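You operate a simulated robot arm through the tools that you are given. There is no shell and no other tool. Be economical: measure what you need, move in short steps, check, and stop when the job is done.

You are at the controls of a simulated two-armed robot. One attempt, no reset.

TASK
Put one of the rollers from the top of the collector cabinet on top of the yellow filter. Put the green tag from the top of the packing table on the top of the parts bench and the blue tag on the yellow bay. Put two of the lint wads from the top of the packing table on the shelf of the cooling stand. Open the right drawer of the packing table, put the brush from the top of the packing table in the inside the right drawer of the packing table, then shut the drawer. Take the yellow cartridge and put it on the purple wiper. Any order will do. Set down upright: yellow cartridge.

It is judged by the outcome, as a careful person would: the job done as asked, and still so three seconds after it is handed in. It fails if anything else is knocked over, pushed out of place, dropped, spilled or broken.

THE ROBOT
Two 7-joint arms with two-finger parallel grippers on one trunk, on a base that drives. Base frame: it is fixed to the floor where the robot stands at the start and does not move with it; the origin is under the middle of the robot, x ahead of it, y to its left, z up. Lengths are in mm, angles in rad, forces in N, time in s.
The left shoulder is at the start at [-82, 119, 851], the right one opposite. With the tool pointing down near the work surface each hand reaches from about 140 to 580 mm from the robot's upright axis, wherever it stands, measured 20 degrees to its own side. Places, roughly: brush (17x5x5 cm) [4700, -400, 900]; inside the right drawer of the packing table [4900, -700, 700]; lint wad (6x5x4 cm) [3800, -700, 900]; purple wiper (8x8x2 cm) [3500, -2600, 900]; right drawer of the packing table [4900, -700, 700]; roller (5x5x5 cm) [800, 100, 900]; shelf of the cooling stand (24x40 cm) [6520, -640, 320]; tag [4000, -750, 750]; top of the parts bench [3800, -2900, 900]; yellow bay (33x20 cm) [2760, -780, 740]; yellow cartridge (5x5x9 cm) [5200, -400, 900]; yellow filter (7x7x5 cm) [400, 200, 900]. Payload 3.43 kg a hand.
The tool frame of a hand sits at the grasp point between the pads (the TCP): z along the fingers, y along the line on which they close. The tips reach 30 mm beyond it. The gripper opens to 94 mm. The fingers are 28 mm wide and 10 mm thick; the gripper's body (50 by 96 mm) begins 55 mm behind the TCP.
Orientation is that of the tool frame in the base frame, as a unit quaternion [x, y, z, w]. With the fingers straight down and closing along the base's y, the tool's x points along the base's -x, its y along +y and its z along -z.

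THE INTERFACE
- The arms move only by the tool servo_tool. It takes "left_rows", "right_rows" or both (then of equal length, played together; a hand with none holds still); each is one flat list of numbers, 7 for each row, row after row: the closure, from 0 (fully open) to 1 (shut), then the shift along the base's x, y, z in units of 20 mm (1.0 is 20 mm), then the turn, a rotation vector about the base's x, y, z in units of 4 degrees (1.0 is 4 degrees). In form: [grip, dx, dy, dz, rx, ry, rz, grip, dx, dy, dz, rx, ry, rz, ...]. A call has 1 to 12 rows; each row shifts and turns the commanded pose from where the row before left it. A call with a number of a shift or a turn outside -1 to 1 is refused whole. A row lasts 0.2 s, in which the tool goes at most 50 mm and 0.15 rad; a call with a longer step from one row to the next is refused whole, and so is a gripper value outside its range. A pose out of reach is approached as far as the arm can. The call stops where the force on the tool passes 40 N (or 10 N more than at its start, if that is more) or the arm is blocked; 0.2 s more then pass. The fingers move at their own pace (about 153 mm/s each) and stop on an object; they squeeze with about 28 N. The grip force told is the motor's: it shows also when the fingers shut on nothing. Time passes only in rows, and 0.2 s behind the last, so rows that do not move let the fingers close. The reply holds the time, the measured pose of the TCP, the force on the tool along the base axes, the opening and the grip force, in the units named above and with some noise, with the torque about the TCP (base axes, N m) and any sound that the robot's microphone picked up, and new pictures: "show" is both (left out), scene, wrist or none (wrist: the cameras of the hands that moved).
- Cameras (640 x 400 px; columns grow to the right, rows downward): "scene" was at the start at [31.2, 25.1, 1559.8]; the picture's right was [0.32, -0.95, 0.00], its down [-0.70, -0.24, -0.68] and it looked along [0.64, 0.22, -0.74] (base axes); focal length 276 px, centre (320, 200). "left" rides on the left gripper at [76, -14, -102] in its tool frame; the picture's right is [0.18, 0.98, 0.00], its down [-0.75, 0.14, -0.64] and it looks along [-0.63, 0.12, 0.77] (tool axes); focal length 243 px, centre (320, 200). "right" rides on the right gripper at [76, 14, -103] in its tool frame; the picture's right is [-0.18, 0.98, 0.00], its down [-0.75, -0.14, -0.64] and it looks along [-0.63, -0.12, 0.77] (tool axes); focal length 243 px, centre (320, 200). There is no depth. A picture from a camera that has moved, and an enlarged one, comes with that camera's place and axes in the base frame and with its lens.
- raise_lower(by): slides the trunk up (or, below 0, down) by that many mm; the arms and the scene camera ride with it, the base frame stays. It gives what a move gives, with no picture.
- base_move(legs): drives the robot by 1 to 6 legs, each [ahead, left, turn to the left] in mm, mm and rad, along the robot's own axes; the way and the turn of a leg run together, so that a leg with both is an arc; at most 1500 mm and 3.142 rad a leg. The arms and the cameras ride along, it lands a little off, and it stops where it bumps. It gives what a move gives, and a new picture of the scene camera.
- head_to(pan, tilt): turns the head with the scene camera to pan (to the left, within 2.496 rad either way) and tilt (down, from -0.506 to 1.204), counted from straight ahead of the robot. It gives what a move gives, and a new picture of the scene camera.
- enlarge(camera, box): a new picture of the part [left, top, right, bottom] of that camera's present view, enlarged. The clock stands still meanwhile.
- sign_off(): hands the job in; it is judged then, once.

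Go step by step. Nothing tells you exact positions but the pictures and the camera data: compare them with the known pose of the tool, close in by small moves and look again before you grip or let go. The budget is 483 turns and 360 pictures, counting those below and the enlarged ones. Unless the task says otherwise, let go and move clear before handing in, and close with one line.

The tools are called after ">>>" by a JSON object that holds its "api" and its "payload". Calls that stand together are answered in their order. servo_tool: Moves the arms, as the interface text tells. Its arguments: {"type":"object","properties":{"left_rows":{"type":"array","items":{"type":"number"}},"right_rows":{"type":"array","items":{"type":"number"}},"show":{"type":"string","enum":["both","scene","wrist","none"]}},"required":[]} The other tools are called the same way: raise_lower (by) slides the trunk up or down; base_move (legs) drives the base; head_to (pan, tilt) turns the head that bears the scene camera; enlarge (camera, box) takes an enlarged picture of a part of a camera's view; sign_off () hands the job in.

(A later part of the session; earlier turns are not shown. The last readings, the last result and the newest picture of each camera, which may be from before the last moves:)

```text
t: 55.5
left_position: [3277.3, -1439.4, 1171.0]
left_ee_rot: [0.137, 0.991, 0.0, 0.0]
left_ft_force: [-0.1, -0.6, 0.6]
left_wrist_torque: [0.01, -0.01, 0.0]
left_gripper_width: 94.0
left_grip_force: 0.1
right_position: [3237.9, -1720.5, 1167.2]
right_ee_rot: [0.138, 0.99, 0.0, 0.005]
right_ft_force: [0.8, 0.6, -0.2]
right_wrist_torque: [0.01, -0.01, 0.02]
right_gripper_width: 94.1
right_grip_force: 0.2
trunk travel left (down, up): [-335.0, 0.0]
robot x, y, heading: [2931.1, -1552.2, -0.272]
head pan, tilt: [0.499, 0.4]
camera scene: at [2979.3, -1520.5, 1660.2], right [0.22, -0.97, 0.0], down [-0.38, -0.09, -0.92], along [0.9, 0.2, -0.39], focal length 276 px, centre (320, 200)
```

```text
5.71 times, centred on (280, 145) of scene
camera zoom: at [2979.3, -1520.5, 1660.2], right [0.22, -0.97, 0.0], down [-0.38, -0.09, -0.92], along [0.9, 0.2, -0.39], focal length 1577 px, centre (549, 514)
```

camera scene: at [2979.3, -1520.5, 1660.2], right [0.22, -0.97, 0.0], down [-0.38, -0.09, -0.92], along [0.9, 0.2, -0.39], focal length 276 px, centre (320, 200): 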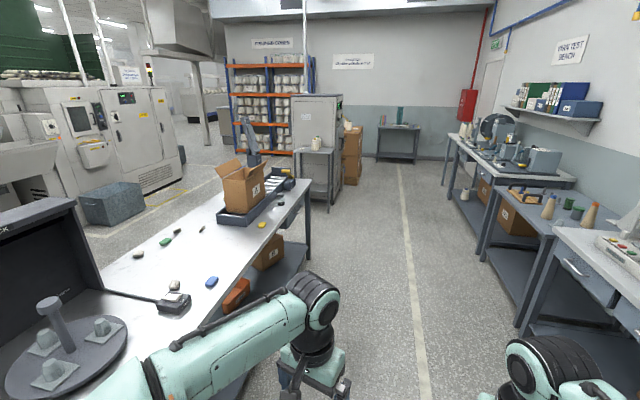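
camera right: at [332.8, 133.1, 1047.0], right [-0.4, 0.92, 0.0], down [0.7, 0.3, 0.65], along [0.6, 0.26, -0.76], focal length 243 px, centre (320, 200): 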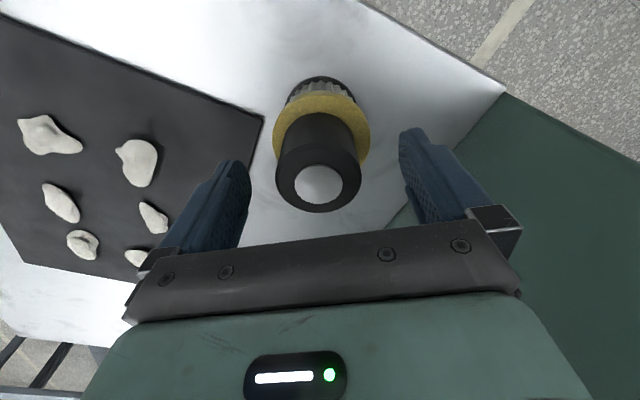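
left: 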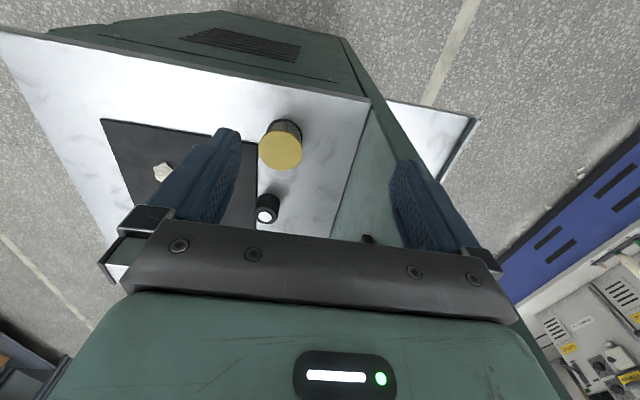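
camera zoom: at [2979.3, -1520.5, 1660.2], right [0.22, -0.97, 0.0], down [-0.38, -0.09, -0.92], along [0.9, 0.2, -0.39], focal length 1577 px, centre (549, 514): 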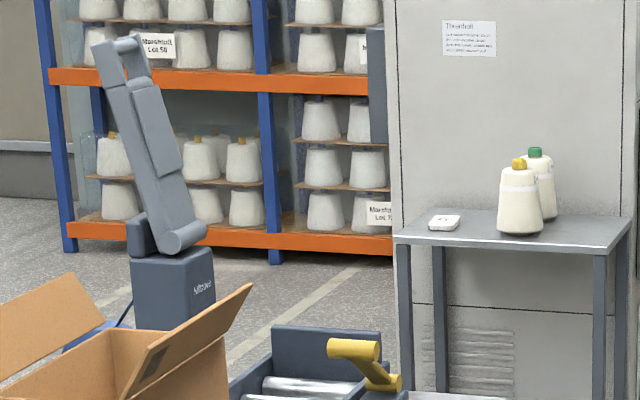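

>>> {"api": "head_to", "payload": {"pan": 1.3, "tilt": 1.2}}

```text
t: 56.7
left_position: [3277.3, -1439.2, 1171.6]
left_ee_rot: [0.137, 0.991, 0.0, 0.001]
left_ft_force: [-0.2, 1.3, -0.3]
left_wrist_torque: [-0.04, 0.0, 0.0]
left_gripper_width: 94.0
left_grip_force: 0.0
right_position: [3237.6, -1719.3, 1168.2]
right_ee_rot: [0.138, 0.99, 0.0, 0.006]
right_ft_force: [0.6, -0.1, -0.4]
right_wrist_torque: [-0.01, -0.01, -0.05]
right_gripper_width: 94.2
right_grip_force: 0.1
trunk travel left (down, up): [-335.0, 0.0]
robot x, y, heading: [2934.3, -1555.2, -0.275]
head pan, tilt: [1.3, 1.201]
camera scene: at [2918.1, -1493.3, 1597.4], right [0.85, -0.52, 0.0], down [-0.48, -0.8, -0.36], along [0.19, 0.31, -0.93], focal length 276 px, centre (320, 200)
```

scene: 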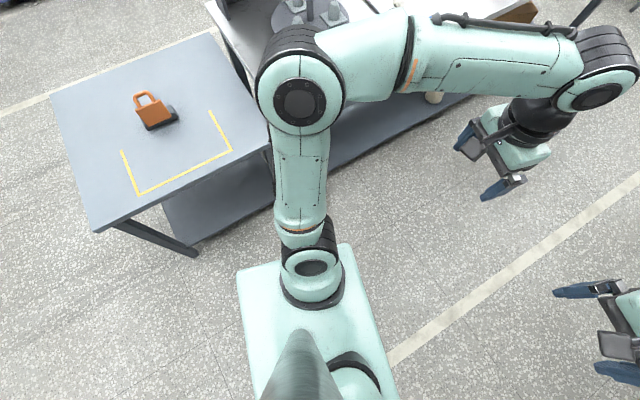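

>>> {"api": "base_move", "payload": {"legs": [[0, 0, 0.275], [981, 0, 0], [0, 0, 1.571], [250, 0, 0]]}}

>>> {"api": "head_to", "payload": {"pan": 0.0, "tilt": 0.7}}

```text
t: 68.0
left_position: [3704.8, -1004.6, 1171.7]
left_ee_rot: [0.715, -0.699, 0.0, 0.0]
left_ft_force: [-0.6, -0.2, -0.1]
left_wrist_torque: [0.03, 0.04, 0.02]
left_gripper_width: 94.0
left_grip_force: 0.0
right_position: [3982.6, -959.2, 1167.7]
right_ee_rot: [0.715, -0.699, -0.004, -0.003]
right_ft_force: [-0.2, -0.1, 0.4]
right_wrist_torque: [-0.02, 0.01, -0.03]
right_gripper_width: 93.8
right_grip_force: 0.0
trunk travel left (down, up): [-335.0, 0.0]
robot x, y, heading: [3915.8, -1302.9, 1.593]
head pan, tilt: [1.3, 1.201]
camera scene: at [3860.5, -1332.8, 1597.1], right [0.24, 0.97, 0.0], down [0.9, -0.23, -0.36], along [-0.35, 0.09, -0.93], focal length 276 px, centre (320, 200)
```

scene: 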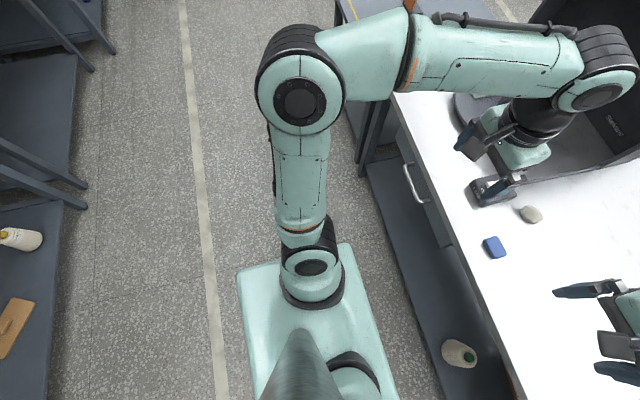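

```text
t: 69.5
left_position: [3704.5, -1004.2, 1172.6]
left_ee_rot: [0.714, -0.7, 0.0, 0.0]
left_ft_force: [0.7, -0.1, 0.1]
left_wrist_torque: [0.0, -0.02, 0.02]
left_gripper_width: 93.9
left_grip_force: 0.0
right_position: [3983.3, -958.6, 1167.8]
right_ee_rot: [0.715, -0.699, -0.004, -0.002]
right_ft_force: [-1.0, 0.4, 0.2]
right_wrist_torque: [-0.02, 0.02, 0.03]
right_gripper_width: 93.9
right_grip_force: 0.1
trunk travel left (down, up): [-335.0, 0.0]
robot x, y, heading: [3912.4, -1301.4, 1.595]
head pan, tilt: [0.0, 0.7]
camera scene: at [3912.6, -1261.0, 1633.3], right [1.0, 0.02, 0.0], down [0.02, -0.64, -0.76], along [-0.02, 0.76, -0.64], focal length 276 px, centre (320, 200)
```

scene: 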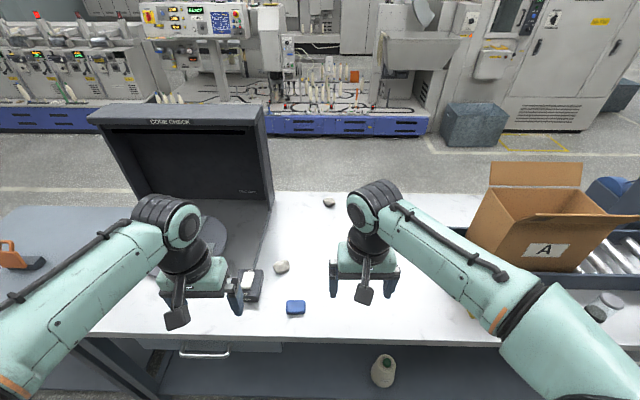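

Comparing the two views, the tabletop sits near z 860. The blue tag is at about (3830,-847) and the near wad at about (3767,-700). I'll move closer.

>>> {"api": "base_move", "payload": {"legs": [[0, 0, -0.024], [125, 82, 0]]}}

>>> {"api": "enlarge", "payload": {"camera": "scene", "box": [160, 180, 480, 380]}}

```text
t: 71.2
left_position: [3628.8, -868.8, 1172.1]
left_ee_rot: [-0.706, 0.708, -0.001, 0.0]
left_ft_force: [-0.3, -0.1, 0.2]
left_wrist_torque: [0.0, -0.01, 0.0]
left_gripper_width: 94.0
left_grip_force: 0.0
right_position: [3909.7, -833.0, 1166.0]
right_ee_rot: [-0.706, 0.708, 0.004, 0.003]
right_ft_force: [0.9, -0.6, -0.1]
right_wrist_torque: [0.02, 0.0, -0.01]
right_gripper_width: 93.7
right_grip_force: 0.1
trunk travel left (down, up): [-335.0, 0.0]
robot x, y, heading: [3828.6, -1173.7, 1.571]
head pan, tilt: [0.0, 0.7]
camera scene: at [3831.4, -1133.1, 1633.1], right [1.0, 0.0, 0.0], down [0.0, -0.64, -0.77], along [0.0, 0.77, -0.64], focal length 276 px, centre (320, 200)
```

scene: 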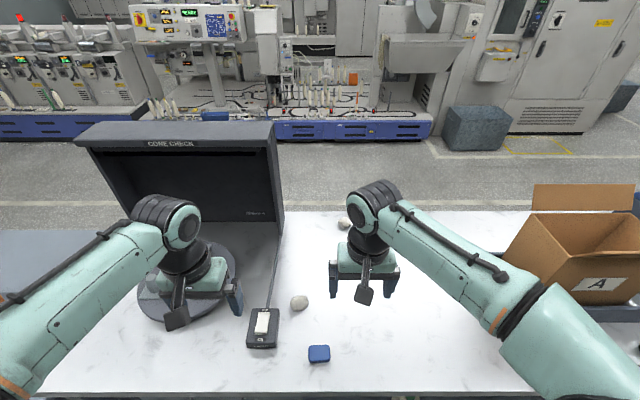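

```text
2.00 times, centred on (320, 280) of scene
camera zoom: at [3831.4, -1133.1, 1633.1], right [1.0, 0.0, 0.0], down [0.0, -0.64, -0.77], along [0.0, 0.77, -0.64], focal length 552 px, centre (320, 40)
```

zoom: 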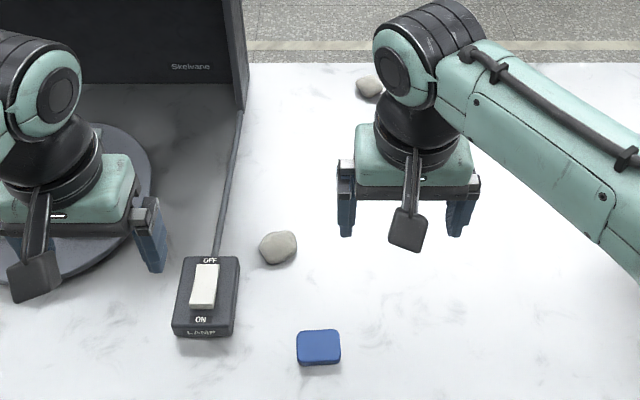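

>>> {"api": "servo_tool", "payload": {"left_rows": [0.2, 0.8, 0.9, 0, 0, 0, 0, 0.2, 0.8, 0.9, 0, 0, 0, 0, 0.2, 0.8, 0.9, 0, 0, 0, 0, 0.2, 0.8, 0.9, 0, 0, 0, 0, 0.2, 0.8, 0.9, 0, 0, 0, 0, 0.2, 0.8, 0.9, -1, 0, 0, 0, 0.2, 0.8, 0.9, -1, 0, 0, 0, 0.2, 0.8, 0.9, -1, 0, 0, 0, 0.2, 0.6, 1, -1, 0, 0, 0, 0.2, 0, 0.4, -1, 0, 0, 0, 0.2, 0, 0, -1, 0, 0, 0, 0.2, 0, 0, -1, 0, 0, 0], "right_rows": [0, -1, 0, -1, 0, 0, 0, 0, -1, 0, -1, 0, 0, 0, 0, -1, 0, -1, 0, 0, 0, 0, -1, 0, -1, 0, 0, 0, 0, -0.1, -0.2, -1, 0, 0, 0, 0, 0, 0, -1, 0, 0, 0, 0, 0, 0, -1, 0, 0, 0, 0, 0, 0, -1, 0, 0, 0, 0, 0, 0, -1, 0, 0, 0, 0, 0, 0, -1, 0, 0, 0, 0, 0, 0, -0.2, 0, 0, 0, 0, 0, 0, 0, 0, 0, 0]}}

```text
t: 73.8
left_position: [3767.1, -697.5, 1031.5]
left_ee_rot: [-0.706, 0.708, 0.001, 0.0]
left_ft_force: [0.2, 0.3, -0.2]
left_wrist_torque: [-0.01, -0.01, -0.01]
left_gripper_width: 75.4
left_grip_force: 0.1
right_position: [3827.6, -837.2, 962.2]
right_ee_rot: [-0.705, 0.709, 0.005, 0.004]
right_ft_force: [-0.4, -0.6, -0.2]
right_wrist_torque: [0.0, 0.01, -0.01]
right_gripper_width: 94.1
right_grip_force: 0.0
trunk travel left (down, up): [-335.0, 0.0]
robot x, y, heading: [3831.1, -1171.8, 1.577]
head pan, tilt: [0.0, 0.7]
camera scene: at [3831.3, -1132.1, 1633.3], right [1.0, 0.0, 0.0], down [0.0, -0.64, -0.76], along [0.0, 0.76, -0.64], focal length 276 px, centre (320, 200)
camera right: at [3811.5, -915.1, 1063.3], right [-0.98, 0.19, 0.0], down [0.14, 0.75, 0.65], along [0.12, 0.64, -0.76], focal length 243 px, centre (320, 200)
camera left: at [3782.5, -772.8, 1135.2], right [-0.98, -0.18, 0.0], down [-0.14, 0.75, 0.64], along [-0.12, 0.63, -0.77], focal length 243 px, centre (320, 200)
```

scene: 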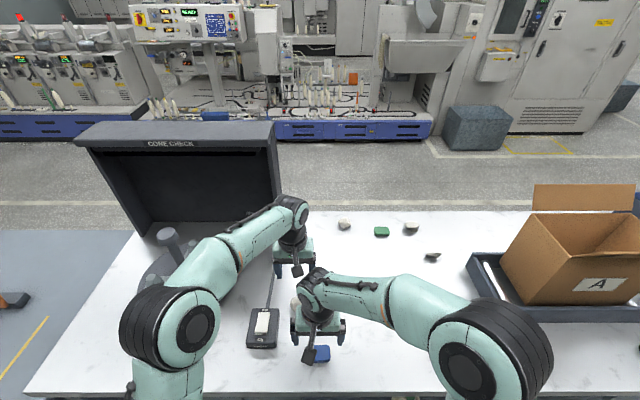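
right: 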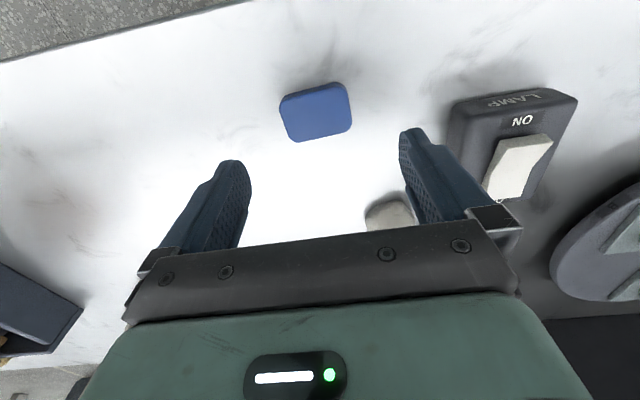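
left: 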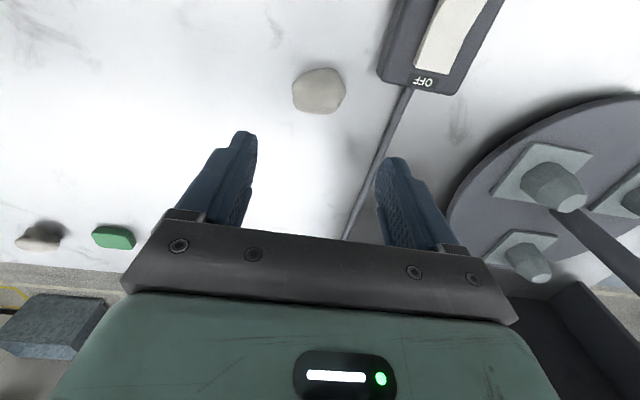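

>>> {"api": "servo_tool", "payload": {"left_rows": [0.2, 0, -0.1, -1, 0, 0, 0, 0.2, 0.1, 0, -1, 0, 0, 0, 0.2, 0, 0, -1, 0, 0, 0, 0.2, 0, 0, -1, 0, 0, 0, 0.2, 0, 0, -1, 0, 0, 0], "right_rows": [0, 0, -0.25, -1, 0, 0, 0, 0, 0, 0, -1, 0, 0, 0, 0, 0, 0, -0.5, 0, 0, 0, 0, 0, 0, 0, 0, 0, 0, 0, 0, 0, 0, 0, 0, 0], "show": "wrist"}}

```text
t: 75.0
left_position: [3771.5, -699.0, 930.4]
left_ee_rot: [0.707, -0.707, 0.0, 0.0]
left_ft_force: [0.2, 0.2, 1.1]
left_wrist_torque: [-0.01, 0.02, -0.02]
left_gripper_width: 75.3
left_grip_force: 0.0
right_position: [3827.0, -841.1, 914.1]
right_ee_rot: [-0.705, 0.709, 0.004, 0.003]
right_ft_force: [0.2, 0.0, -0.1]
right_wrist_torque: [0.0, -0.03, -0.03]
right_gripper_width: 93.9
right_grip_force: 0.0
trunk travel left (down, up): [-335.0, 0.0]
robot x, y, heading: [3830.8, -1171.7, 1.568]
head pan, tilt: [0.0, 0.7]
camera right: at [3812.0, -919.9, 1014.7], right [-0.98, 0.19, 0.0], down [0.14, 0.75, 0.65], along [0.12, 0.64, -0.76], focal length 243 px, centre (320, 200)
camera left: at [3785.5, -774.7, 1034.2], right [-0.98, -0.18, 0.0], down [-0.14, 0.75, 0.64], along [-0.12, 0.63, -0.77], focal length 243 px, centre (320, 200)
```

right: 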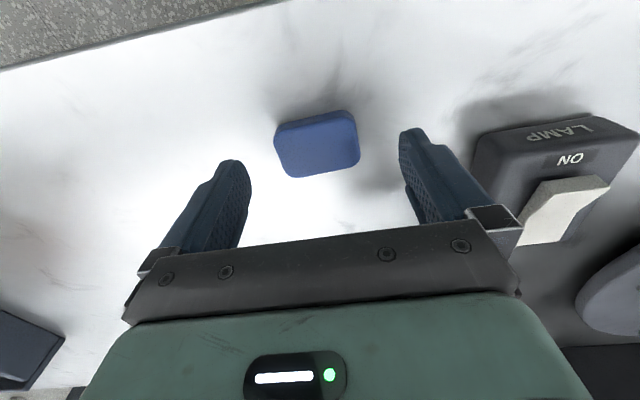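
left: 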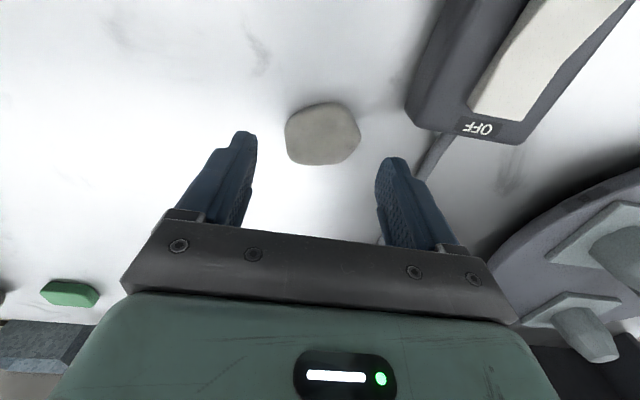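

>>> {"api": "servo_tool", "payload": {"left_rows": [0.2, -0.05, 0.1, -1, 0, 0, 0, 0.2, 0, 0, -0.4, 0, 0, 0, 0.2, 0, 0, 0, 0, 0, 0], "right_rows": [0, 0, -0.25, -0.7, 0, 0, 0, 0, 0, 0, -0.25, 0, 0, 0, 0, 0, 0, -0.15, 0, 0, 0], "show": "wrist"}}

```text
t: 75.8
left_position: [3770.7, -698.0, 903.5]
left_ee_rot: [-0.706, 0.708, 0.0, 0.0]
left_ft_force: [0.3, 0.1, 1.0]
left_wrist_torque: [0.01, -0.02, -0.01]
left_gripper_width: 75.6
left_grip_force: 0.1
right_position: [3827.4, -844.9, 891.3]
right_ee_rot: [-0.706, 0.708, 0.005, 0.003]
right_ft_force: [-0.2, -0.6, -0.3]
right_wrist_torque: [0.02, -0.01, -0.01]
right_gripper_width: 94.0
right_grip_force: 0.0
trunk travel left (down, up): [-335.0, 0.0]
robot x, y, heading: [3836.9, -1175.9, 1.571]
head pan, tilt: [0.0, 0.7]
camera right: at [3812.4, -924.5, 991.9], right [-0.98, 0.19, 0.0], down [0.14, 0.75, 0.65], along [0.12, 0.64, -0.76], focal length 243 px, centre (320, 200)
camera left: at [3784.7, -773.4, 1007.2], right [-0.98, -0.18, 0.0], down [-0.14, 0.75, 0.64], along [-0.12, 0.63, -0.77], focal length 243 px, centre (320, 200)
```

right: 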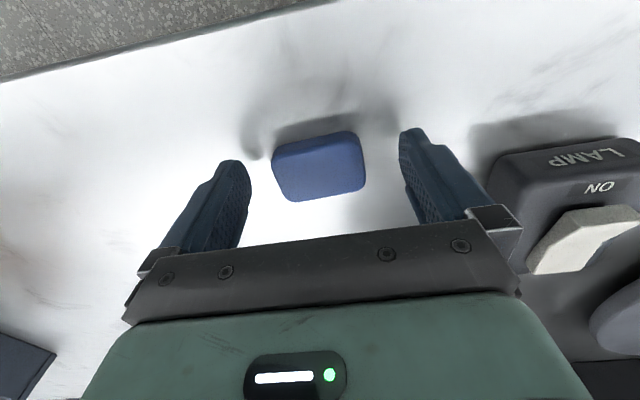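
left: 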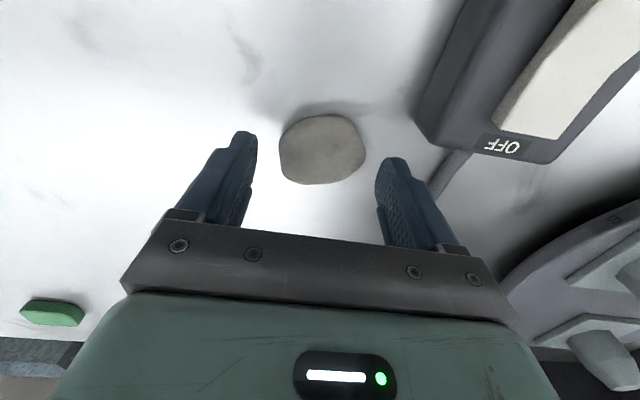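

>>> {"api": "servo_tool", "payload": {"left_rows": [0.2, 0, 0, -0.3, 0, 0, 0, 0.2, 0, 0, -0.2, 0, 0, 0, 0.6, 0, 0, 0, 0, 0, 0, 1, 0, 0, 0, 0, 0, 0, 1, 0, 0, 0, 0, 0, 0, 1, 0, 0, 0, 0, 0, 0], "right_rows": [0, 0, 0, -0.1, 0, 0, 0, 0, 0, 0, 0, 0, 0, 0, 0.4, 0, 0, 0, 0, 0, 0, 1, 0, 0, 0, 0, 0, 0, 1, 0, 0, 0, 0, 0, 0, 1, 0, 0, 0, 0, 0, 0], "show": "wrist"}}

```text
t: 77.2
left_position: [3770.7, -699.3, 892.6]
left_ee_rot: [-0.707, 0.708, 0.0, 0.0]
left_ft_force: [0.1, -0.1, -0.1]
left_wrist_torque: [-0.02, -0.04, 0.01]
left_gripper_width: 48.9
left_grip_force: 27.9
right_position: [3827.7, -845.9, 890.0]
right_ee_rot: [-0.706, 0.708, 0.005, 0.003]
right_ft_force: [-0.4, 0.9, 0.6]
right_wrist_torque: [-0.01, -0.05, 0.03]
right_gripper_width: 56.9
right_grip_force: 27.7
trunk travel left (down, up): [-335.0, 0.0]
robot x, y, heading: [3833.6, -1169.7, 1.569]
head pan, tilt: [0.0, 0.7]
camera right: at [3812.0, -924.5, 990.2], right [-0.98, 0.19, 0.0], down [0.14, 0.75, 0.65], along [0.12, 0.64, -0.76], focal length 243 px, centre (320, 200)
camera left: at [3784.8, -774.2, 997.2], right [-0.98, -0.18, 0.0], down [-0.14, 0.75, 0.64], along [-0.12, 0.63, -0.77], focal length 243 px, centre (320, 200)
```

right: 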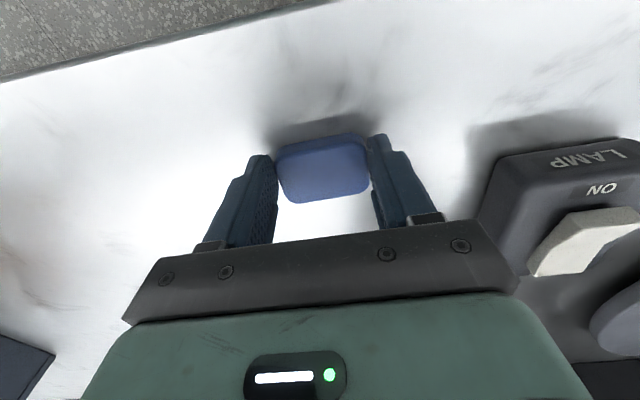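
left: 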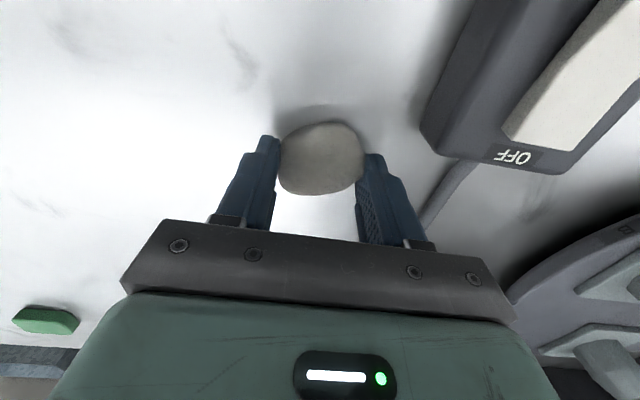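

>>> {"api": "servo_tool", "payload": {"left_rows": [1, 0, 0, 1, 0, 0, 0, 1, 0, 0, 1, 0, 0, 0, 1, 0, 0, 1, 0, 0, 0, 1, 0, 0, 1, 0, 0, 0, 1, 0, 0, 1, 0, 0, 0, 1, 0, 0, 1, 0, 0, 0, 1, 0, 0, 1, 0, 0, 0, 1, -0.5, -1, 1, 0, 0, 0, 1, -0.5, -1, 1, 0, 0, 0, 1, -0.5, -1, 1, 0, 0, 0, 1, -0.5, -1, 1, 0, 0, 0, 1, -0.5, -1, 0, 0, 0, 0], "right_rows": [1, 0, 0, 1, 0, 0, 0, 1, 0, 0, 1, 0, 0, 0, 1, 0, 0, 1, 0, 0, 0, 1, 0, 0, 1, 0, 0, 0, 1, 0.5, 0, 1, 0, 0, 0, 1, 0.5, 0, 1, 0, 0, 0, 1, 0.5, 0, 1, 0, 0, 0, 1, 0.5, 0, 1, 0, 0, 0, 1, 0.5, 0, 1, 0, 0, 0, 1, 0.5, 0, 1, 0, 0, 0, 1, 0.5, 0, 1, 0, 0, 0, 1, 0.5, 0, 0, 0, 0, 0], "show": "scene"}}

```text
t: 79.8
left_position: [3719.0, -799.8, 1114.6]
left_ee_rot: [-0.706, 0.708, -0.001, 0.0]
left_ft_force: [-0.6, -0.9, 0.1]
left_wrist_torque: [-0.02, 0.03, 0.02]
left_gripper_width: 47.6
left_grip_force: 27.5
right_position: [3906.2, -845.9, 1110.5]
right_ee_rot: [-0.706, 0.708, 0.005, 0.003]
right_ft_force: [-1.3, 0.4, -0.2]
right_wrist_torque: [0.02, 0.0, 0.01]
right_gripper_width: 57.1
right_grip_force: 28.3
trunk travel left (down, up): [-335.0, 0.0]
robot x, y, heading: [3831.9, -1171.5, 1.572]
head pan, tilt: [0.0, 0.7]
camera scene: at [3831.1, -1132.8, 1633.3], right [1.0, 0.0, 0.0], down [0.0, -0.64, -0.77], along [0.0, 0.77, -0.64], focal length 276 px, centre (320, 200)
```

scene: 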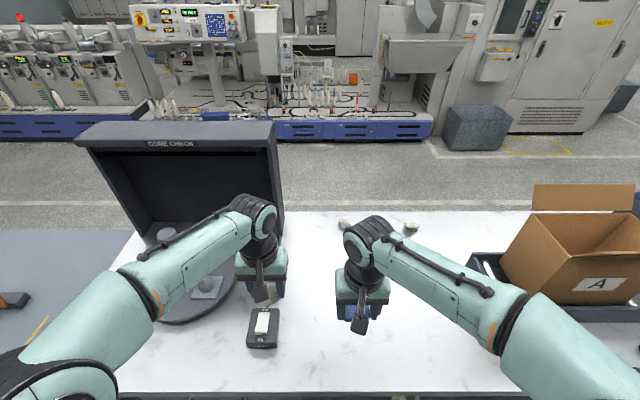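

>>> {"api": "base_move", "payload": {"legs": [[-170, 0, 0], [0, 1030, 0], [130, 0, 0]]}}

```text
t: 91.2
left_position: [2681.1, -835.8, 1113.1]
left_ee_rot: [-0.704, 0.71, -0.001, 0.0]
left_ft_force: [-1.5, -0.6, 0.2]
left_wrist_torque: [0.02, 0.02, 0.0]
left_gripper_width: 41.6
left_grip_force: 28.1
right_position: [2869.8, -884.5, 1110.3]
right_ee_rot: [-0.705, 0.709, 0.005, 0.004]
right_ft_force: [0.9, -0.2, 0.1]
right_wrist_torque: [-0.02, 0.0, 0.02]
right_gripper_width: 56.5
right_grip_force: 28.4
trunk travel left (down, up): [-335.0, 0.0]
robot x, y, heading: [2791.0, -1206.5, 1.561]
head pan, tilt: [0.0, 0.7]
camera scene: at [2791.7, -1170.1, 1633.1], right [1.0, -0.01, 0.0], down [0.0, -0.64, -0.77], along [0.01, 0.77, -0.64], focal length 276 px, centre (320, 200)
```

scene: 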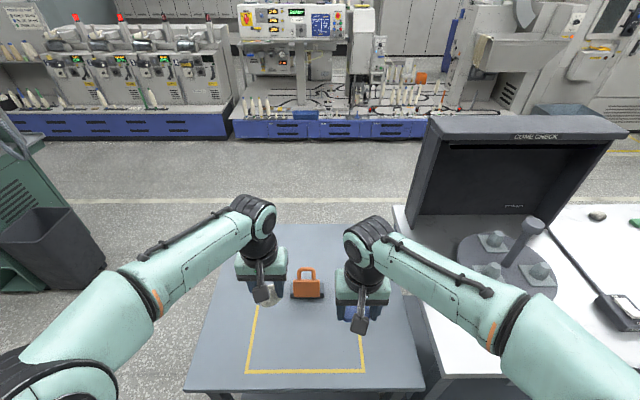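

>>> {"api": "servo_tool", "payload": {"right_rows": [1, -0.6, 0.7, 0, 0, 0, 0, 1, -0.6, 0.7, -1, 0, 0, 0, 1, -0.6, 0.7, -1, 0, 0, 0, 1, -0.6, 0.7, -1, 0, 0, 0, 1, -0.6, 0.7, -1, 0, 0, 0, 1, -0.5, 0.7, -1, 0, 0, 0, 1, 0, 0, -1, 0, 0, 0, 1, 0, 0, -1, 0, 0, 0, 1, 0, 0, -1, 0, 0, 0, 1, 0, 0, -1, 0, 0, 0, 1, 0, 0, -1, 0, 0, 0, 1, 0, 0, -1, 0, 0, 0], "show": "wrist"}}

>>> {"api": "enlarge", "payload": {"camera": "left", "box": [160, 60, 480, 260]}}

```text
t: 93.8
left_position: [2681.2, -835.8, 1113.5]
left_ee_rot: [-0.705, 0.71, 0.0, 0.0]
left_ft_force: [0.5, 0.6, 0.0]
left_wrist_torque: [-0.02, -0.03, -0.04]
left_gripper_width: 42.6
left_grip_force: 27.9
right_position: [2800.0, -799.5, 889.8]
right_ee_rot: [-0.705, 0.71, 0.004, 0.003]
right_ft_force: [1.1, 0.2, -0.3]
right_wrist_torque: [0.01, 0.01, 0.02]
right_gripper_width: 56.7
right_grip_force: 28.2
trunk travel left (down, up): [-335.0, 0.0]
robot x, y, heading: [2794.7, -1209.2, 1.567]
head pan, tilt: [0.0, 0.7]
camera right: at [2784.6, -878.7, 991.0], right [-0.98, 0.19, 0.0], down [0.15, 0.75, 0.65], along [0.12, 0.64, -0.76], focal length 243 px, centre (320, 200)
```

right: 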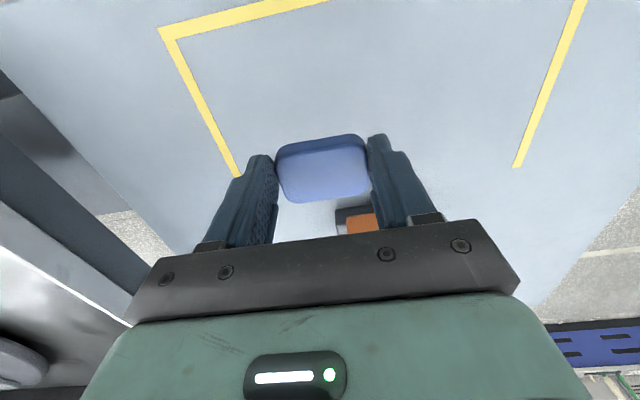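

```text
2.00 times, centred on (320, 160) of left
camera zoom: at [2695.2, -911.1, 1217.9], right [-0.98, -0.18, 0.0], down [-0.14, 0.75, 0.64], along [-0.11, 0.63, -0.77], focal length 485 px, centre (320, 280)
```

zoom: 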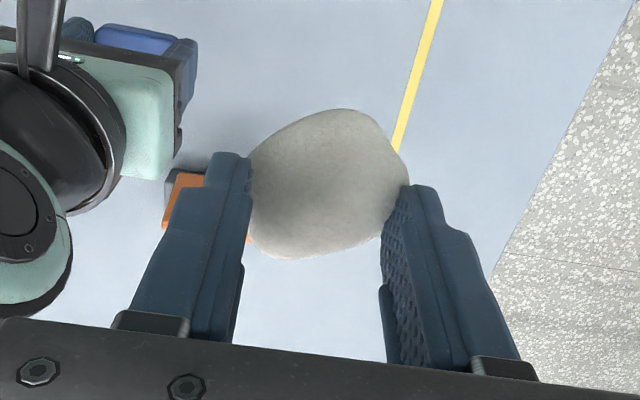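

>>> {"api": "servo_tool", "payload": {"right_rows": [1, 0, 0, -1, 0, 0, 0, 1, 0, 0, -1, 0, 0, 0, 1, 0, 0, -1, 0, 0, 0, 1, 0, 0, -1, 0, 0, 0, 1, 0, 0, -1, 0, 0, 0, 1, 0, 0, 0, 0, 0, 0], "show": "wrist"}}

```text
t: 95.2
left_position: [2682.4, -834.7, 1114.5]
left_ee_rot: [-0.704, 0.71, 0.0, 0.0]
left_ft_force: [0.7, 0.7, -0.3]
left_wrist_torque: [-0.01, -0.02, 0.02]
left_gripper_width: 42.1
left_grip_force: 28.2
right_position: [2800.7, -798.3, 789.0]
right_ee_rot: [-0.704, 0.71, 0.005, 0.003]
right_ft_force: [0.7, 0.4, -1.2]
right_wrist_torque: [-0.03, -0.02, -0.01]
right_gripper_width: 56.9
right_grip_force: 27.9
trunk travel left (down, up): [-335.0, 0.0]
robot x, y, heading: [2796.5, -1208.6, 1.562]
head pan, tilt: [0.0, 0.7]
camera right: at [2784.2, -878.0, 890.4], right [-0.98, 0.19, 0.0], down [0.15, 0.75, 0.65], along [0.12, 0.64, -0.76], focal length 243 px, centre (320, 200)
```

right: 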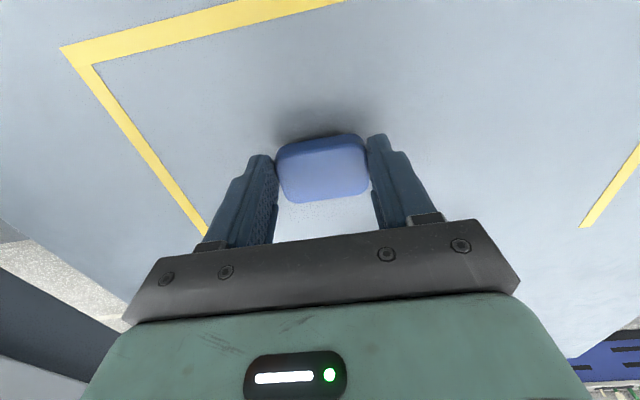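

Close to the surface now; I'll lower in small steps until contact.

>>> {"api": "servo_tool", "payload": {"right_rows": [1, 0, 0, -0.3, 0, 0, 0, 1, 0, 0, -0.2, 0, 0, 0, 1, 0, 0, -0.1, 0, 0, 0], "show": "none"}}

```text
t: 96.0
left_position: [2681.4, -837.2, 1114.0]
left_ee_rot: [-0.704, 0.71, 0.0, 0.0]
left_ft_force: [-1.1, 0.6, -0.2]
left_wrist_torque: [0.01, 0.02, 0.04]
left_gripper_width: 42.1
left_grip_force: 27.9
right_position: [2798.5, -800.1, 779.6]
right_ee_rot: [-0.704, 0.71, 0.005, 0.003]
right_ft_force: [0.5, -3.1, 11.1]
right_wrist_torque: [-0.2, -0.14, -0.03]
right_gripper_width: 57.1
right_grip_force: 27.7
trunk travel left (down, up): [-335.0, 0.0]
robot x, y, heading: [2793.7, -1208.4, 1.563]
head pan, tilt: [0.0, 0.7]
```

>>> {"api": "servo_tool", "payload": {"right_rows": [0.7, 0, 0, 0, 0, 0, 0, 0, 0, 0, 0, 0, 0, 0, 0, 0, 0, 0, 0, 0, 0, 0, 0, 0, 0.5, 0, 0, 0, 0, 0, 0, 1, 0, 0, 0, 0, 0, 0, 1, 0, 0, 0, 0, 0, 0, 1, 0, 0, 0, 0, 0, 0, 1, 0, 0, 0], "show": "wrist"}}

```text
t: 97.8
left_position: [2681.1, -835.6, 1114.7]
left_ee_rot: [-0.705, 0.709, -0.001, 0.0]
left_ft_force: [0.1, 0.4, -1.0]
left_wrist_torque: [0.01, 0.0, -0.02]
left_gripper_width: 41.8
left_grip_force: 28.6
right_position: [2802.2, -801.1, 867.7]
right_ee_rot: [-0.704, 0.71, 0.004, 0.003]
right_ft_force: [0.0, 0.6, 0.0]
right_wrist_torque: [-0.01, 0.0, 0.0]
right_gripper_width: 94.1
right_grip_force: 0.0
trunk travel left (down, up): [-335.0, 0.0]
robot x, y, heading: [2789.3, -1208.7, 1.566]
head pan, tilt: [0.0, 0.7]
camera right: at [2785.0, -878.3, 969.8], right [-0.98, 0.19, 0.0], down [0.15, 0.75, 0.65], along [0.12, 0.64, -0.76], focal length 243 px, centre (320, 200)
```

right: 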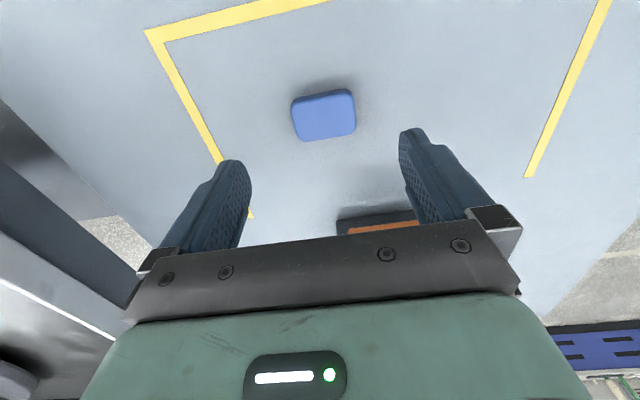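

>>> {"api": "servo_tool", "payload": {"right_rows": [0, 0, 0, 1, 0, 0, 0, 0, 0, 0, 1, 0, 0, 0, 0, 0, 0, 1, 0, 0, 0, 0, 0, 0, 1, 0, 0, 0, 0, 0, 0, 1, 0, 0, 0, 0, 0, 0, 1, 0, 0, 0, 0, 0, 0, 1, 0, 0, 0, 0, 0, 0, 1, 0, 0, 0, 0, 0, 0, 1, 0, 0, 0, 0, 0.5, -0.5, 1, 0, 0, 0, 0, 0.5, -0.5, 1, 0, 0, 0, 0, 0.5, -0.5, 1, 0, 0, 0], "show": "none"}}

>>> {"api": "base_move", "payload": {"legs": [[-150, 0, 0], [0, 1050, 0], [1000, 0, 0], [700, 0, 0]]}}

```text
t: 100.4
left_position: [2682.2, -836.0, 1114.7]
left_ee_rot: [-0.705, 0.71, 0.0, 0.0]
left_ft_force: [0.3, 1.1, 0.0]
left_wrist_torque: [-0.02, 0.02, -0.01]
left_gripper_width: 41.3
left_grip_force: 28.2
right_position: [2828.7, -830.3, 1109.0]
right_ee_rot: [-0.705, 0.709, 0.004, 0.003]
right_ft_force: [-0.5, -0.9, 0.3]
right_wrist_torque: [0.01, 0.03, -0.01]
right_gripper_width: 94.0
right_grip_force: 0.1
trunk travel left (down, up): [-335.0, 0.0]
robot x, y, heading: [2791.4, -1211.6, 1.563]
head pan, tilt: [0.0, 0.7]
```

```text
t: 119.1
left_position: [1664.8, 740.1, 1113.4]
left_ee_rot: [-0.704, 0.71, 0.0, 0.0]
left_ft_force: [-0.1, 0.6, 0.2]
left_wrist_torque: [0.02, 0.0, -0.01]
left_gripper_width: 0.0
left_grip_force: 28.1
right_position: [1810.3, 744.9, 1108.9]
right_ee_rot: [-0.705, 0.71, 0.004, 0.003]
right_ft_force: [0.2, 0.1, 1.0]
right_wrist_torque: [0.0, 0.02, 0.01]
right_gripper_width: 94.1
right_grip_force: 0.1
trunk travel left (down, up): [-335.0, 0.0]
robot x, y, heading: [1775.0, 365.1, 1.563]
head pan, tilt: [0.0, 0.7]
camera scene: at [1774.6, 406.3, 1633.2], right [1.0, -0.01, 0.0], down [0.0, -0.64, -0.77], along [0.01, 0.77, -0.64], focal length 276 px, centre (320, 200)
```

scene: 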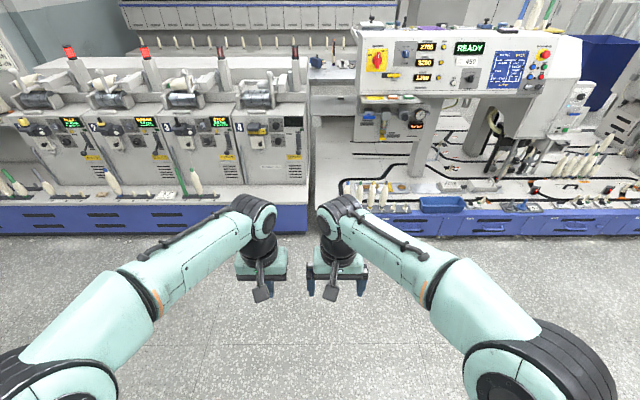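

The wad slipped out of the left hand during the drive. I'll turn around and look for it on the floor so I can recover it.

>>> {"api": "base_move", "payload": {"legs": [[0, 0, -3.13]]}}

>>> {"api": "head_to", "payload": {"pan": 0.0, "tilt": 0.55}}

```text
t: 126.9
left_position: [1873.9, -8.6, 1114.7]
left_ee_rot: [0.719, 0.695, -0.001, 0.0]
left_ft_force: [0.1, -0.9, -0.8]
left_wrist_torque: [0.0, 0.03, 0.02]
left_gripper_width: 0.0
left_grip_force: 27.3
right_position: [1727.6, -10.4, 1108.4]
right_ee_rot: [0.719, 0.695, -0.003, 0.004]
right_ft_force: [-0.8, -0.1, -0.5]
right_wrist_torque: [0.01, 0.03, 0.02]
right_gripper_width: 93.7
right_grip_force: 0.1
trunk travel left (down, up): [-335.0, 0.0]
robot x, y, heading: [1774.4, 366.7, -1.604]
head pan, tilt: [0.0, 0.7]
camera scene: at [1772.9, 326.2, 1633.3], right [-1.0, 0.03, 0.0], down [0.02, 0.64, -0.76], along [-0.03, -0.76, -0.64], focal length 276 px, centre (320, 200)
```

scene: 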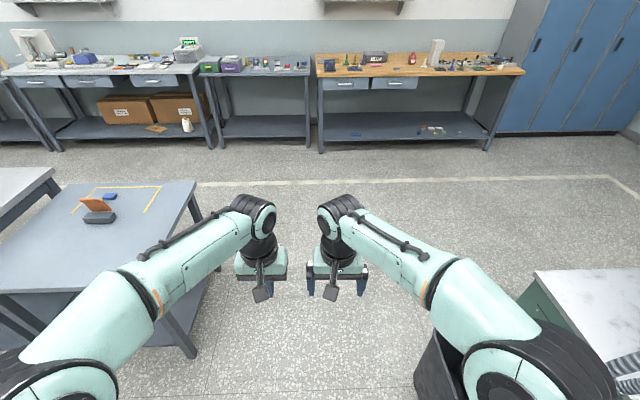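

```text
t: 127.6
left_position: [1874.4, -8.1, 1114.5]
left_ee_rot: [0.72, 0.694, 0.0, 0.0]
left_ft_force: [0.1, -0.1, -0.6]
left_wrist_torque: [0.0, -0.01, -0.03]
left_gripper_width: 0.1
left_grip_force: 28.0
right_position: [1727.0, -11.0, 1109.6]
right_ee_rot: [0.719, 0.695, -0.003, 0.004]
right_ft_force: [0.7, 0.5, 0.1]
right_wrist_torque: [-0.01, -0.04, 0.03]
right_gripper_width: 94.0
right_grip_force: 0.1
trunk travel left (down, up): [-335.0, 0.0]
robot x, y, heading: [1775.0, 366.3, -1.604]
head pan, tilt: [0.0, 0.55]
camera scene: at [1772.7, 321.4, 1646.4], right [-1.0, 0.03, 0.0], down [0.02, 0.52, -0.85], along [-0.03, -0.85, -0.52], focal length 276 px, centre (320, 200)
```

scene: 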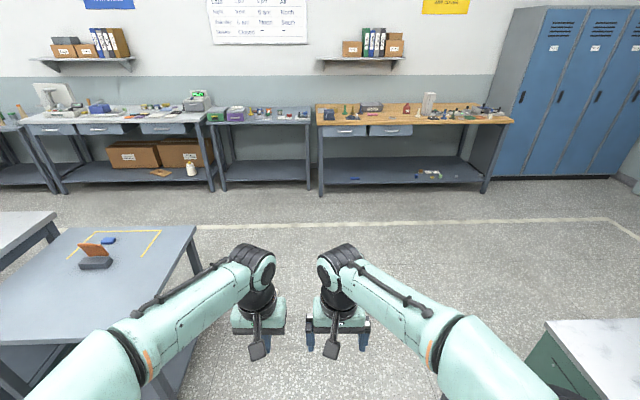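

>>> {"api": "enlarge", "payload": {"camera": "scene", "box": [0, 180, 320, 400]}}

>>> {"api": "enlarge", "payload": {"camera": "scene", "box": [180, 190, 560, 400]}}

```text
1.82 times, centred on (160, 290) of scene
camera zoom: at [1772.7, 321.4, 1646.4], right [-1.0, 0.03, 0.0], down [0.02, 0.52, -0.85], along [-0.03, -0.85, -0.52], focal length 502 px, centre (611, 36)
```

zoom: 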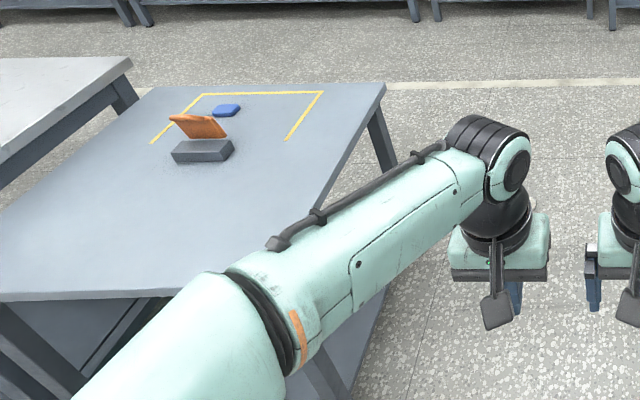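

```text
1.68 times, centred on (370, 295) of scene
camera zoom: at [1772.7, 321.4, 1646.4], right [-1.0, 0.03, 0.0], down [0.02, 0.52, -0.85], along [-0.03, -0.85, -0.52], focal length 465 px, centre (236, 40)
```

zoom: 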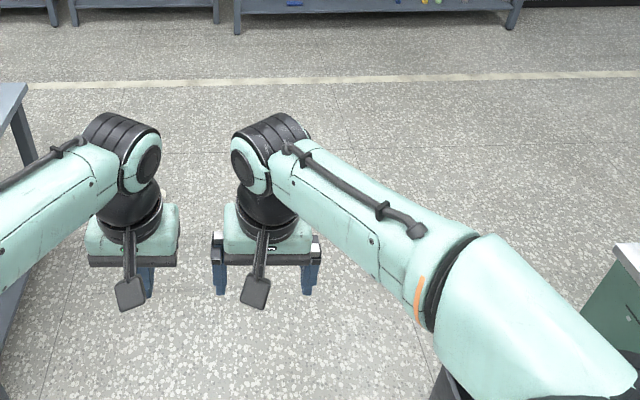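

>>> {"api": "enlarge", "payload": {"camera": "left", "box": [0, 0, 640, 260]}}

>>> {"api": "head_to", "payload": {"pan": 1.2, "tilt": 0.9}}

>>> {"api": "head_to", "payload": {"pan": 2.4, "tilt": 0.8}}

>>> {"api": "head_to", "payload": {"pan": -1.5, "tilt": 0.8}}

```text
1.00 times, centred on (320, 130) of left (not enlarged: the box is as wide or as high as the picture)
camera zoom: at [1862.1, 67.9, 1218.0], right [0.99, 0.15, 0.0], down [0.11, -0.76, 0.64], along [0.1, -0.64, -0.77], focal length 243 px, centre (320, 270)
```

zoom: 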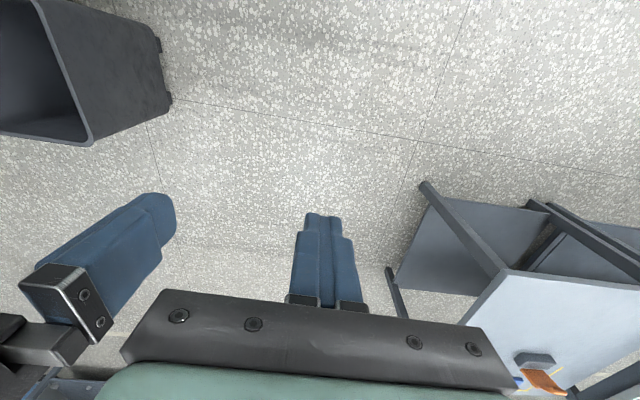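

```text
t: 129.0
left_position: [1873.6, -8.7, 1114.6]
left_ee_rot: [0.72, 0.694, 0.0, 0.0]
left_ft_force: [-0.5, 0.7, -0.6]
left_wrist_torque: [0.01, 0.02, 0.02]
left_gripper_width: 0.0
left_grip_force: 27.9
right_position: [1726.6, -10.6, 1110.5]
right_ee_rot: [0.72, 0.694, -0.003, 0.005]
right_ft_force: [0.2, -0.8, -0.1]
right_wrist_torque: [0.05, -0.02, 0.02]
right_gripper_width: 93.7
right_grip_force: 0.1
trunk travel left (down, up): [-335.0, 0.0]
robot x, y, heading: [1773.8, 362.3, -1.603]
head pan, tilt: [1.201, 0.901]
camera scene: at [1845.2, 381.3, 1617.2], right [-0.39, -0.92, 0.0], down [-0.72, 0.31, -0.62], along [0.57, -0.25, -0.78], focal length 276 px, centre (320, 200)
```

scene: 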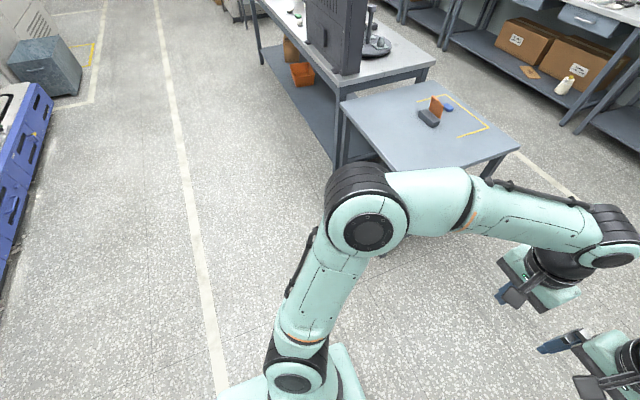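

```text
t: 130.4
left_position: [1873.3, -8.4, 1113.9]
left_ee_rot: [0.72, 0.694, 0.0, 0.0]
left_ft_force: [-0.1, -0.5, -0.3]
left_wrist_torque: [-0.02, -0.01, 0.01]
left_gripper_width: 0.1
left_grip_force: 27.6
right_position: [1726.6, -9.9, 1108.2]
right_ee_rot: [0.719, 0.695, -0.002, 0.004]
right_ft_force: [0.1, 0.2, -0.4]
right_wrist_torque: [0.0, -0.02, -0.01]
right_gripper_width: 93.9
right_grip_force: 0.0
trunk travel left (down, up): [-335.0, 0.0]
robot x, y, heading: [1778.9, 366.8, -1.6]
head pan, tilt: [2.4, 0.799]
camera scene: at [1832.4, 468.6, 1625.1], right [0.71, -0.7, 0.0], down [-0.5, -0.51, -0.7], along [0.49, 0.5, -0.72], focal length 276 px, centre (320, 200)
```

scene: 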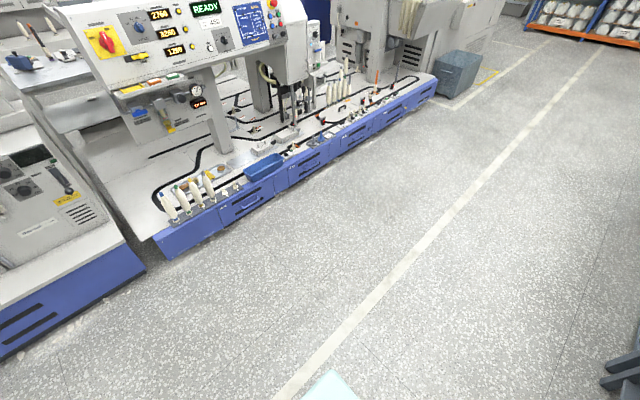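

```text
t: 133.6
left_position: [1873.9, -9.3, 1115.2]
left_ee_rot: [0.719, 0.695, 0.0, 0.001]
left_ft_force: [-1.1, 0.6, 1.1]
left_wrist_torque: [-0.02, -0.01, 0.02]
left_gripper_width: 0.0
left_grip_force: 27.9
right_position: [1726.8, -11.0, 1108.9]
right_ee_rot: [0.72, 0.694, -0.002, 0.004]
right_ft_force: [0.3, -0.5, 0.5]
right_wrist_torque: [-0.02, 0.0, 0.0]
right_gripper_width: 94.0
right_grip_force: 0.0
trunk travel left (down, up): [-335.0, 0.0]
robot x, y, heading: [1776.9, 368.8, -1.61]
head pan, tilt: [-1.499, 0.799]
camera scene: at [1695.2, 408.1, 1625.1], right [-0.04, 1.0, 0.0], down [0.72, 0.03, -0.7], along [-0.7, -0.03, -0.72], focal length 276 px, centre (320, 200)
```

scene: 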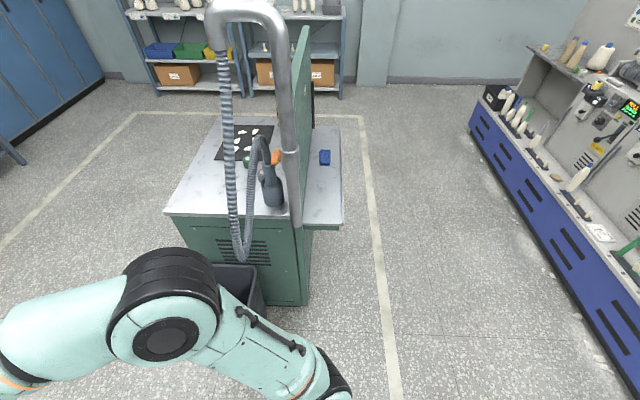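

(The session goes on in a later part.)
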